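You operate a simulated robot arm through the tools that you are given. There is no shell and no other tool. Be economical: measure what you need, move in short steps, check, and stop when the job is done.

Carry out the task below with a simulated robot arm. There is one attempt and no reset: what you move stays moved.

TASK
Count the white bottles on the wooden table, then put as many of the spools from the wooden table on top of the beige flat board.
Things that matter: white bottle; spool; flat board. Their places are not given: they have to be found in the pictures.

It is judged by the outcome, as a careful person would: the job done as asked, and still so three seconds after it is handed in. It fails if anything else is knocked over, pushed out of place, dropped, spilled or broken.

THE ROBOT
A 7-joint arm with a two-finger parallel gripper, fixed in place. Base frame: the origin is at the foot of the arm, x ahead of it, y to its left, z up; the work surface is at about z = 0. Lengths are in mm, angles in rad, forces in N, time in s.
With the tool pointing down near the work surface it reaches from about 240 to 620 mm from the base axis. Its first joint turns from -1.152 to 1.152 rad. Payload 2.6 kg.
Tool frame: the origin (TCP) lies between the finger pads and is the grasp point; the fingertips stand 30 mm ahead of it; z points along the fingers, y is the line along which they close. The gripper opens to 94 mm. The fingers are 28 mm wide and 10 mm thick; the gripper's body (50 by 96 mm) begins 55 mm behind the TCP.
Orientation is that of the tool frame in the base frame, as [roll, pitch, yaw] about the fixed x, y, z axes, in that order (R = Rz(yaw) Ry(pitch) Rx(roll)). With the fingers straight down and closing along the base's y, the tool's x points along the base's -x, its y along +y and its z along -z.

THE INTERFACE
- The arm moves only by the tool play_rows. Its argument "increments" is one flat list of numbers, 4 for each row, row after row: the shift along the base's x, y, z in mm, then the turn about the base's z in degrees. In form: [x, y, z, yaw, x, y, z, yaw, ...]. A call has 1 to 10 rows; each row is the pose to reach, as a shift and turn from the pose commanded when the call began. "gripper" is the gripper command, from -1 (shut) to 1 (fully open), values between in proportion, set as the call begins (left out, the last holds). A row lasts 0.2 s, in which the tool goes at most 50 mm and 0.15 rad; a call with a longer step from one row to the next is refused whole, and so is a gripper value outside its range. A pose out of reach is approached as far as the arm can. The call stops where the force on the tool passes 40 N (or 10 N more than at its start, if that is more) or the arm is blocked; 0.2 s more then pass. The fingers move at their own pace (about 72 mm/s each) and stop on an object; they squeeze with about 29 N. The grip force told is the motor's: it shows also when the fingers shut on nothing. Time passes only in rows, and 0.2 s behind the last, so rows that repeat a pose let the fingers close. It gives the time, the measured TCP pose, the force on the tool (base axes), the opening and the grip force at its end, in the units of the frame above (readings bear some noise), and new pictures: "pictures" is both (left out), scene, wrist or none.
- Cameras (640 x 400 px; columns grow to the right, rows downward): "scene" is fixed at [41.4, 439.7, 558.7]; the picture's right is [-0.70, -0.71, 0.00], its down [-0.44, 0.43, -0.78] and it looks along [0.56, -0.55, -0.62] (base axes); focal length 296 px, centre (320, 200). "wrist" rides on the gripper at [-37, 0, -58] in the tool frame; the picture's right is [0.00, -1.00, 0.00], its down [0.97, 0.00, -0.24] and it looks along [0.24, 0.00, 0.97] (tool axes); focal length 218 px, centre (320, 200).
- probe_pixels(camera, pixels): for up to 12 pixels [column, row] of the newest picture of that camera ("zoom" is the newest enlarged one), the place [x, y, z] in the base frame of the surface seen there, good to about 3 mm. No time passes.
- inspect(camera, box): a new picture of the part [left, top, right, bottom] of that camera's present view, enlarged. No time passes.
- hand_in(): hands the job in; it is judged then, once.

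Work in short steps. Measure before you move; look again where a grasp or a placing could have gone wrong, and mend it. You have 60 turns and 100 pictures in all, the two below and enlarged ones among them. Open the gripper and draw the arm clear of the work before you hand the job in, unless the task says otherwise; then end with one line.

The tools are called after "Request:" as name(argument=value, ...) on one line, values as JSON. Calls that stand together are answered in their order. play_rows: Moves the arm, as the interface text tells. Its arguments: {"type":"object","properties":{"increments":{"type":"array","items":{"type":"number"}},"gripper":{"type":"number"},"pictures":{"type":"string","enum":["both","scene","wrist","none"]}},"required":["increments"]} The other tools are called the same way: probe_pixels (camera, pixels) gives the place of the surface under pixels of a picture; inspect (camera, box) takes an enlarged picture of a part of a camera's view; hand_in () hands the job in.

At the start:

```text
clock: 0.0
ee_pos: [312.3, -119.0, 274.6]
ee_rot: [3.141, -0.001, -3.141]
force: [0.2, -0.7, -0.4]
finger_gap: 93.8
gripper_force: 0.1
```

scene: 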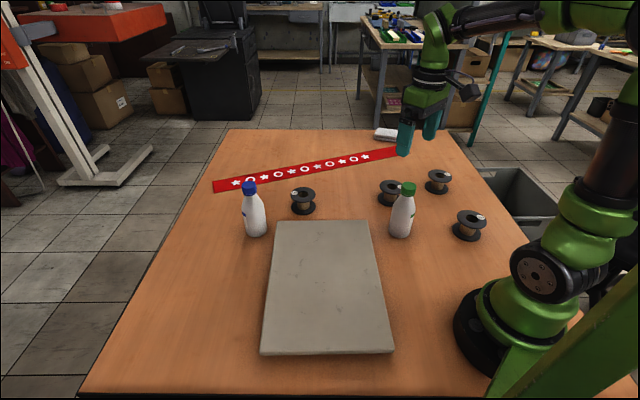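
wrist: 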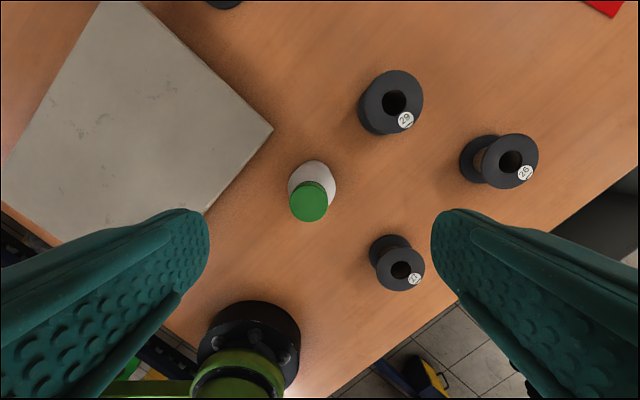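

I see two white bottles (254,210) and (402,210), four spools, and an unclear white object at (387,134). I look closer at these before moving.

Request:
inspect(camera="scene", box=[340, 110, 500, 250])

Request:
probe_pixels(camera="scene", pixels=[[303, 192], [470, 216], [438, 175], [390, 186], [254, 210], [402, 210], [275, 222], [370, 222], [392, 350], [262, 352], [387, 134], [325, 280]])

Request:
probe_pixels(camera="wrist", pixels=[[393, 82], [372, 92], [514, 140], [512, 182], [398, 254], [400, 289], [308, 202], [272, 129], [205, 212], [370, 255], [465, 160], [420, 100]])

```text
2.86 times, centred on (420, 180) of scene
```

zoom: 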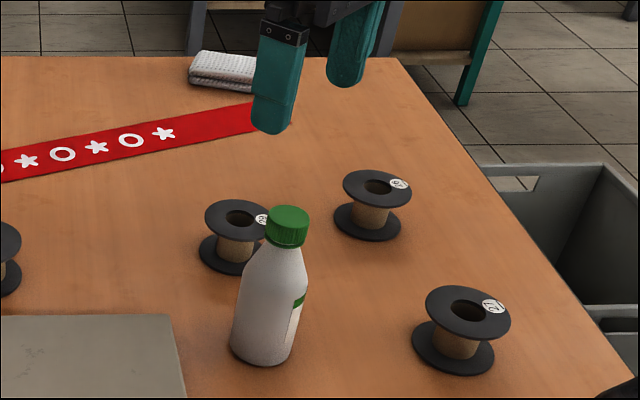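

```text
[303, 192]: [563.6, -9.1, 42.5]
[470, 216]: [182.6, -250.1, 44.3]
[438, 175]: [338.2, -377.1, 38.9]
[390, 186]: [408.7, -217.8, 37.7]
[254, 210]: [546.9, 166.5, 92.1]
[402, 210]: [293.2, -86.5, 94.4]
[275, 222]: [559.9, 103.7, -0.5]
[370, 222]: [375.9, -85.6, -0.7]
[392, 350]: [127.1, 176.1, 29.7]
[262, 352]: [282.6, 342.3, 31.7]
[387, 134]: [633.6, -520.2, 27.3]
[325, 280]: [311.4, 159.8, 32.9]
```

```text
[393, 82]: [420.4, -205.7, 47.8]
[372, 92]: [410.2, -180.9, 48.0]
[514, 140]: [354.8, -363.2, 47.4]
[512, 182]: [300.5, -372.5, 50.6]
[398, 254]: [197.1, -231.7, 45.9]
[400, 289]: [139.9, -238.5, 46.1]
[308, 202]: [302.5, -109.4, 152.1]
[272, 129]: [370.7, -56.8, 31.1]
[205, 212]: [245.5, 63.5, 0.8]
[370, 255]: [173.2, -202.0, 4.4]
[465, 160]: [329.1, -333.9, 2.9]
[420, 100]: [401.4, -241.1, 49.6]
```

The third white thing is a folded cloth, so so far two bottles. I move over the spool near (408,-212), sideways first, to measure it from above.

Request:
play_rows(increments=[32, -31, 0, 0, 64, -62, 0, 0, 96, -93, 0, 0, 96, -93, -40, 0, 96, -93, -75, 0, 96, -93, -75, 0], gripper=1)

```text
clock: 1.4
ee_pos: [408.0, -212.6, 199.3]
ee_rot: [-3.141, 0.002, 3.141]
force: [-0.6, 0.5, 0.5]
finger_gap: 93.9
gripper_force: 0.2
```

scene: 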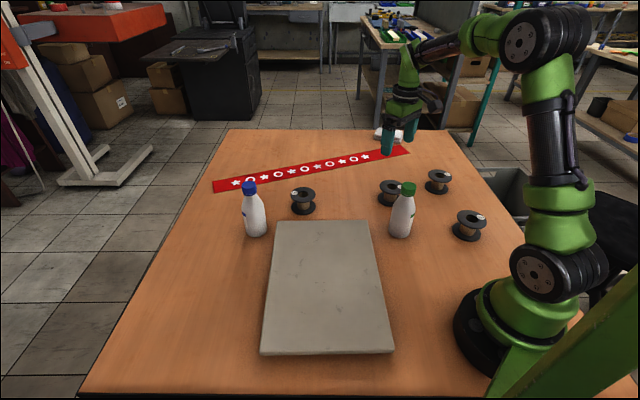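
wrist: 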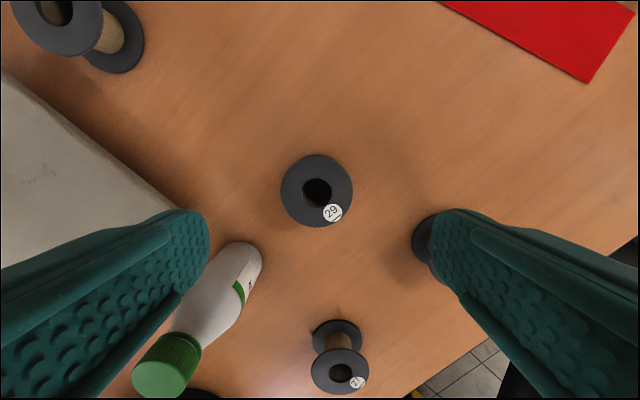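

The spool is at (316,190) of the wrist picture; I measure its top rim.

Request:
probe_pixels(camera="wrist", pixels=[[284, 190], [349, 190], [316, 158], [316, 223], [300, 165], [70, 52], [95, 30], [72, 40]])

```text
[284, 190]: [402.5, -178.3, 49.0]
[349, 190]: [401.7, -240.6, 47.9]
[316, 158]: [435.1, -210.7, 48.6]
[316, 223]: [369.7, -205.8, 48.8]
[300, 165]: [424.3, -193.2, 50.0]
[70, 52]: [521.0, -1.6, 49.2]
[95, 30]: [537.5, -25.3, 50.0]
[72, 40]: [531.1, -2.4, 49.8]
```

Spool centre about (402,-209), 68 wide, top 49. I descend to z 36 with the fingers straddling it.

Request:
play_rows(increments=[-6, 3, -45, 0, -6, 3, -90, 0, -6, 3, -130, 0, -6, 3, -150, 0, -6, 3, -163, 0, -6, 3, -163, 0], pictures="wrist")

Request:
play_rows(increments=[0, 0, 0, 0, 0, 0, 0, 0, 0, 0, 0, 0], gripper=-1, pictures="both")

```text
clock: 2.8
ee_pos: [401.7, -207.7, 37.0]
ee_rot: [-3.141, 0.0, 3.141]
force: [-0.5, -0.9, -0.7]
finger_gap: 94.2
gripper_force: 0.0
```

wrist: 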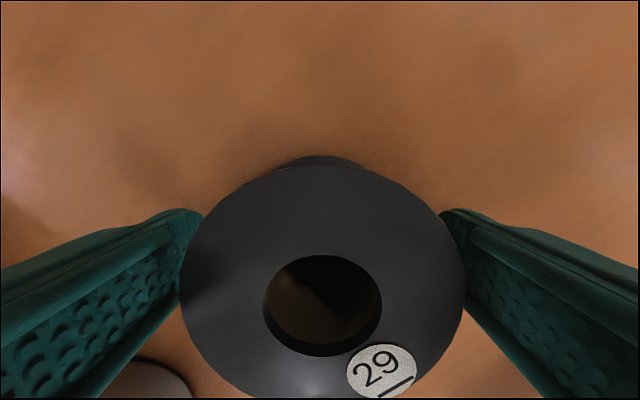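

```text
clock: 3.6
ee_pos: [402.8, -207.6, 36.7]
ee_rot: [3.141, 0.0, -3.142]
force: [-0.2, 0.2, 0.1]
finger_gap: 70.7
gripper_force: 28.6
```

scene: 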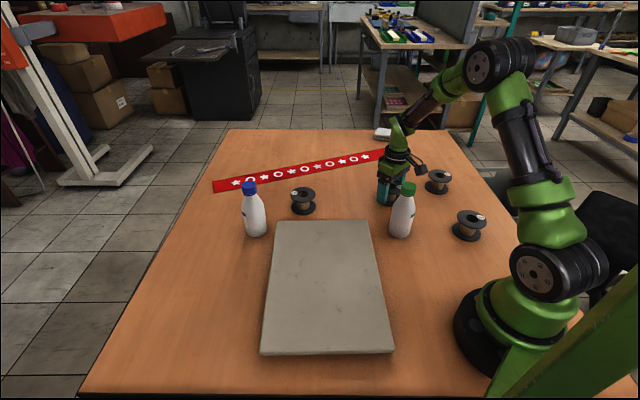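
wrist: 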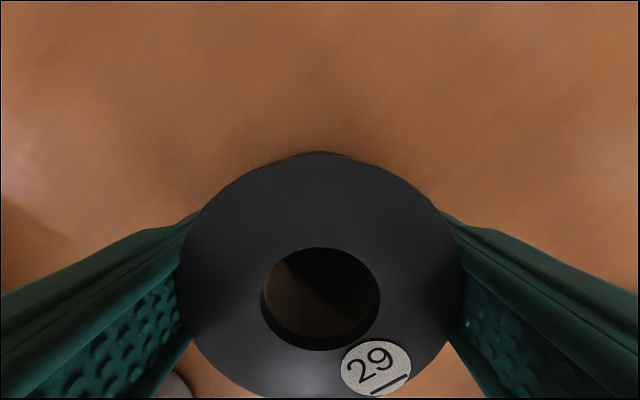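

Gripped (gap 70.7). I lift well above the bottle caps and carry it.

Request:
play_rows(increments=[0, 0, 40, 0, 0, 0, 85, 0, 0, 0, 130, 0, 0, 0, 170, 0, 0, 30, 190, 0, 0, 70, 190, 0, 0, 110, 190, 0, -10, 155, 190, 0, -20, 200, 190, 0, -40, 240, 190, 0], pictures="wrist")

Request:
play_rows(increments=[-20, 35, 0, 0, -45, 70, 0, 0, -70, 105, 0, 0, -92, 138, 0, 0, -92, 138, -45, 0, -92, 138, -90, 0, -92, 138, -90, 0])

```text
clock: 5.8
ee_pos: [363.1, 31.9, 225.6]
ee_rot: [-3.141, -0.002, 3.141]
force: [0.5, -1.1, -0.6]
finger_gap: 70.6
gripper_force: 29.0
```

wrist: 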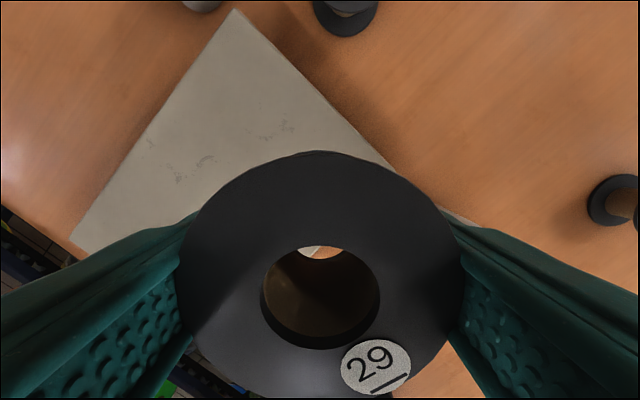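

```text
clock: 7.4
ee_pos: [269.8, 169.3, 133.5]
ee_rot: [-3.141, 0.0, -3.141]
force: [-0.7, -0.4, -0.3]
finger_gap: 70.4
gripper_force: 28.7
```

scene: 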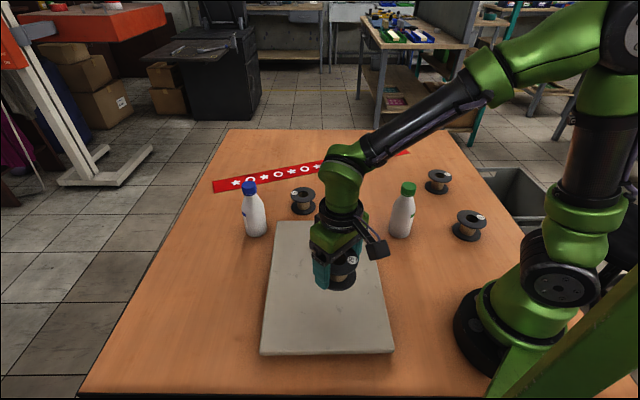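
wrist: 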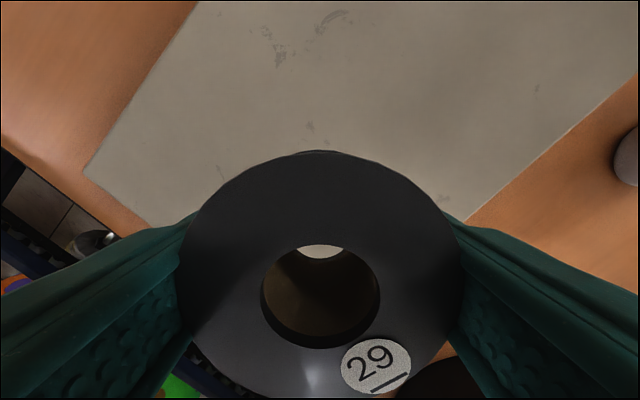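

It hangs over the board's middle. Board top is ~31, so release height is about z 68; I lower there slowly.

Request:
play_rows(increments=[0, 0, -30, 0, 0, 0, -50, 0, 0, 0, -60, 0, 0, 0, -63, 0, 0, 0, -65, 0, 0, 0, -65, 0], pictures="none")

Request:
inspect(camera="scene", box=[260, 210, 420, 310])

```text
clock: 8.8
ee_pos: [269.3, 169.3, 70.4]
ee_rot: [3.14, 0.001, 3.142]
force: [-0.3, 0.1, -0.1]
finger_gap: 70.8
gripper_force: 29.5
```

```text
4.00 times, centred on (340, 260) of scene
```

zoom: 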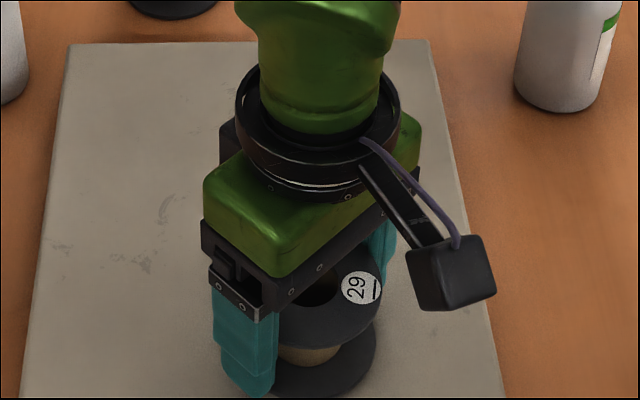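

Almost touching, no contact force yet. I creep down in 1 mm steps.

Request:
play_rows(increments=[0, 0, -1, 0, 0, 0, -2, 0, 0, 0, -2, 0], pictures="none")

```text
clock: 9.6
ee_pos: [271.0, 169.4, 69.1]
ee_rot: [3.141, 0.0, 3.141]
force: [0.4, 0.4, -0.3]
finger_gap: 70.7
gripper_force: 28.8
```

Request:
play_rows(increments=[0, 0, -1, 0, 0, 0, -1, 0], pictures="none")

```text
clock: 10.2
ee_pos: [270.2, 169.9, 68.9]
ee_rot: [-3.141, 0.002, 3.14]
force: [-5.7, -2.6, 19.2]
finger_gap: 70.6
gripper_force: 29.1
```

Contact (19 N up): the spool sits on the board. I open and rise straight up, toward a view of the next spool at (563,-9).

Request:
play_rows(increments=[0, 0, 0, 0, 0, 0, 0, 0, 0, 0, 0, 0, 0, 0, 30, 0, 0, 0, 75, 0, 0, 0, 120, 0, 0, 0, 150, 0], gripper=1)

Request:
play_rows(increments=[35, -22, 0, 0, 70, -44, 0, 0, 105, -66, 0, 0, 140, -88, 0, 0, 175, -110, 0, 0, 205, -135, 0, 0, 235, -160, 0, 0, 260, -180, 0, 0, 260, -180, 0, 0])

```text
clock: 11.8
ee_pos: [269.0, 169.5, 215.5]
ee_rot: [3.141, 0.0, -3.141]
force: [0.4, -0.2, 0.0]
finger_gap: 93.9
gripper_force: 0.1
```

scene: 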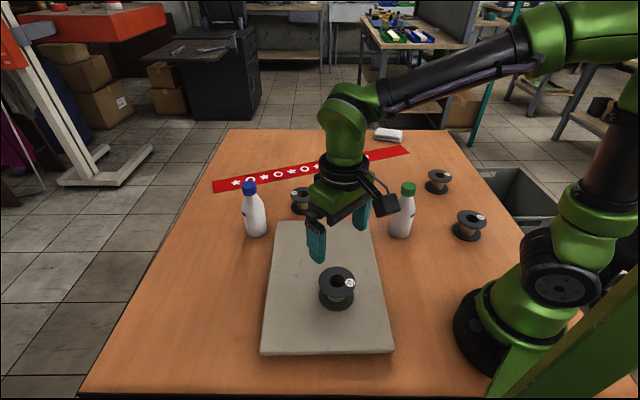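
wrist: 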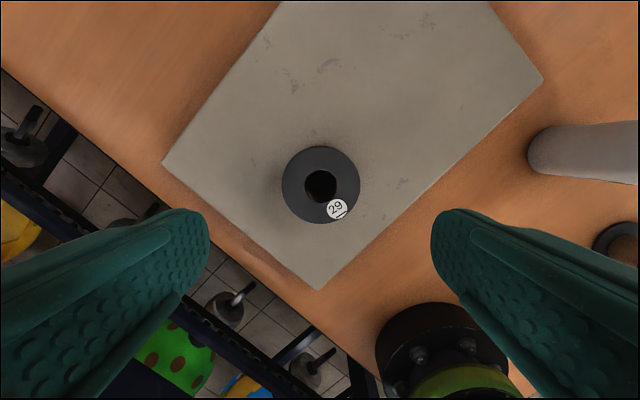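

```text
clock: 13.8
ee_pos: [532.0, -11.2, 218.2]
ee_rot: [-3.141, 0.001, 3.14]
force: [0.2, 0.7, -1.1]
finger_gap: 94.2
gripper_force: 0.1
```

scene: 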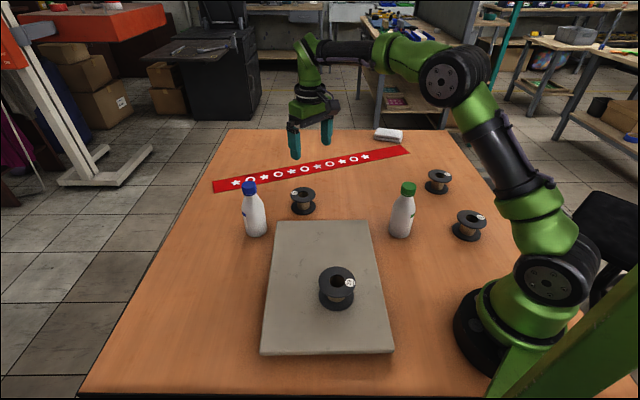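
wrist: 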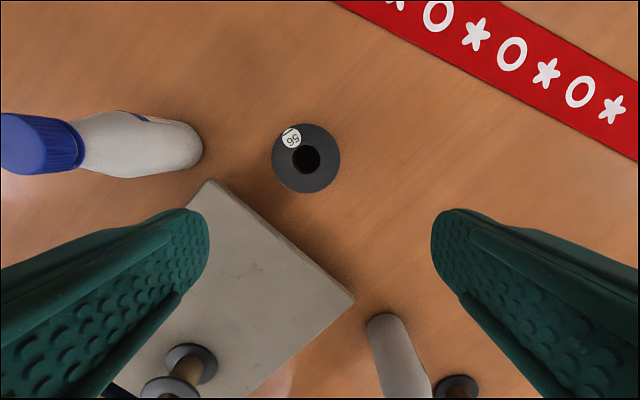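

First spool stands well on the board; the next is at (306,158) in the wrist picture. I measure its rim, the nearby bottle and board corner.

Request:
probe_pixels(camera="wrist", pixels=[[274, 158], [338, 158], [306, 126], [306, 190], [200, 150], [210, 180], [353, 298], [190, 130]])

```text
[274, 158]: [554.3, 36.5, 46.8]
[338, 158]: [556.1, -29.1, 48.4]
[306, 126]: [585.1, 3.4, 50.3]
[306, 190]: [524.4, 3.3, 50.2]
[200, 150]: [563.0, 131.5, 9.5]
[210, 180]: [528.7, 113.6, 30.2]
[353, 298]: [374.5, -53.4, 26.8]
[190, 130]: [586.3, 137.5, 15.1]
```

Centre about (554,3); clear of the bottle (edge y≈131) and board. Descend and grip.

Request:
play_rows(increments=[22, 14, 0, 0, 22, 14, -45, 0, 22, 14, -90, 0, 22, 14, -130, 0, 22, 14, -160, 0, 22, 14, -180, 0, 22, 14, -180, 0], pictures="wrist")

Request:
play_rows(increments=[0, 0, 0, 0, 0, 0, 0, 0, 0, 0, 0, 0], gripper=-1, pictures="wrist")

```text
clock: 15.4
ee_pos: [551.4, 2.5, 36.8]
ee_rot: [3.141, 0.001, -3.141]
force: [-0.4, -0.6, 0.6]
finger_gap: 94.2
gripper_force: 0.1
```

wrist: 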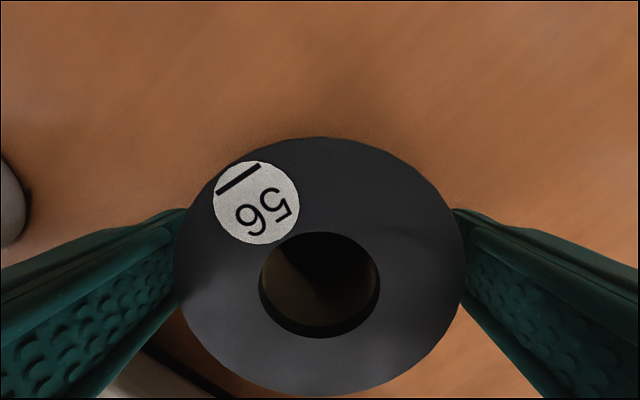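

```text
clock: 16.2
ee_pos: [552.4, 4.2, 37.0]
ee_rot: [-3.139, 0.002, 3.141]
force: [0.6, 0.4, -0.2]
finger_gap: 71.3
gripper_force: 28.9
```

wrist: 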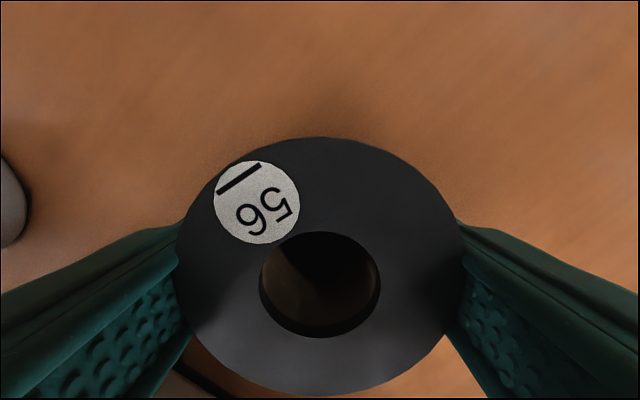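

Gripped (71.3). Lift 120 mm, carry to (400,70), and lower to just above the board.

Request:
play_rows(increments=[0, 0, 40, 0, 0, 0, 80, 0, 0, 0, 110, 0, -38, 16, 120, 0, -76, 33, 120, 0, -114, 50, 120, 0, -152, 66, 115, 0, -152, 66, 75, 0, -152, 66, 45, 0, -152, 66, 35, 0], pictures="both")

```text
clock: 18.4
ee_pos: [400.5, 70.3, 72.6]
ee_rot: [-3.14, -0.001, 3.141]
force: [-0.1, 0.3, -1.4]
finger_gap: 71.5
gripper_force: 29.1
```

scene: 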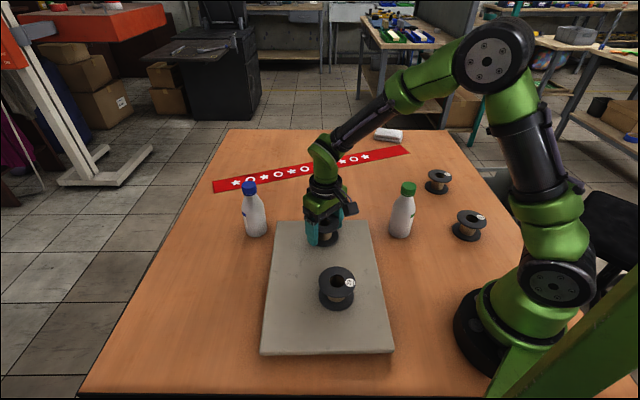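
wrist: 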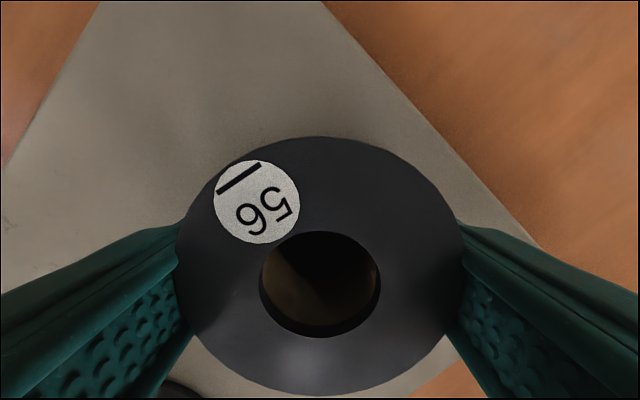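

It is over the board within its edges; I lower 3 mm to about contact.

Request:
play_rows(increments=[0, 0, -1, 0, 0, 0, -2, 0, 0, 0, -3, 0, 0, 0, -3, 0], pictures="none")

```text
clock: 19.4
ee_pos: [400.9, 69.7, 69.2]
ee_rot: [-3.141, 0.0, 3.141]
force: [0.4, 0.0, 0.2]
finger_gap: 71.3
gripper_force: 29.1
```

Request:
play_rows(increments=[0, 0, -0.7, 0, 0, 0, -1.3, 0, 0, 0, -1.3, 0], pictures="none")

```text
clock: 20.2
ee_pos: [400.0, 69.0, 68.0]
ee_rot: [-3.141, 0.001, 3.14]
force: [0.7, 1.5, 3.7]
finger_gap: 71.4
gripper_force: 29.1
```

Light contact; I open, rise straight up and look.

Request:
play_rows(increments=[0, 0, 0, 0, 0, 0, 0, 0, 0, 0, 0, 0, 0, 0, 30, 0, 0, 0, 75, 0, 0, 0, 120, 0, 0, 0, 165, 0, 0, 0, 200, 0, 0, -45, 205, 0, 0, -90, 205, 0], gripper=1)

```text
clock: 22.4
ee_pos: [400.3, -21.4, 274.6]
ee_rot: [3.141, -0.001, -3.141]
force: [-0.4, 0.9, -1.3]
finger_gap: 94.0
gripper_force: 0.1
```

scene: 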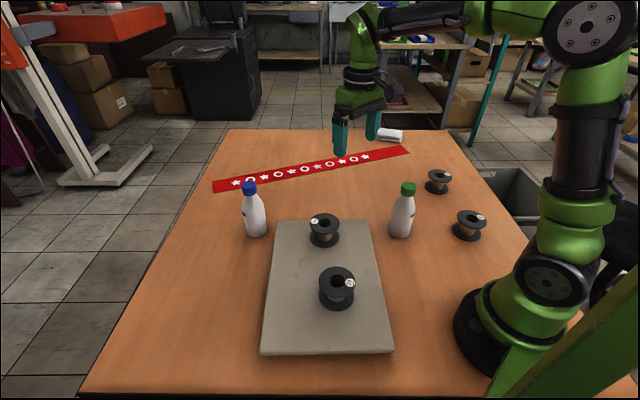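
wrist: 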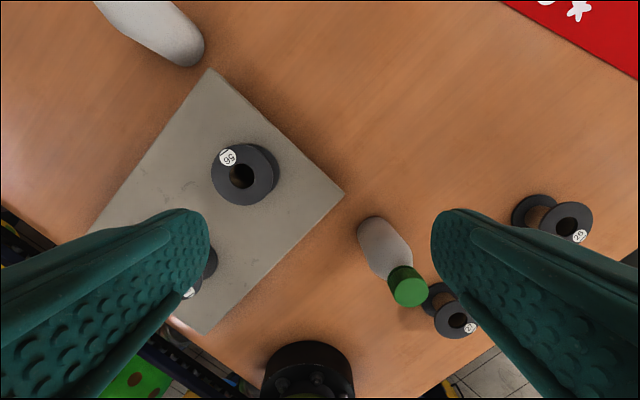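

Both spools stand flat on the board, both bottles are untouched, and no other bottle shows from any view. The gripper is open and clear, so I hand in.

Request:
hand_in()

```text
The job is handed in.
```

I counted two white bottles on the table and put two spools on the beige board. Both spools were standing upright when I handed in, and nothing else was moved.
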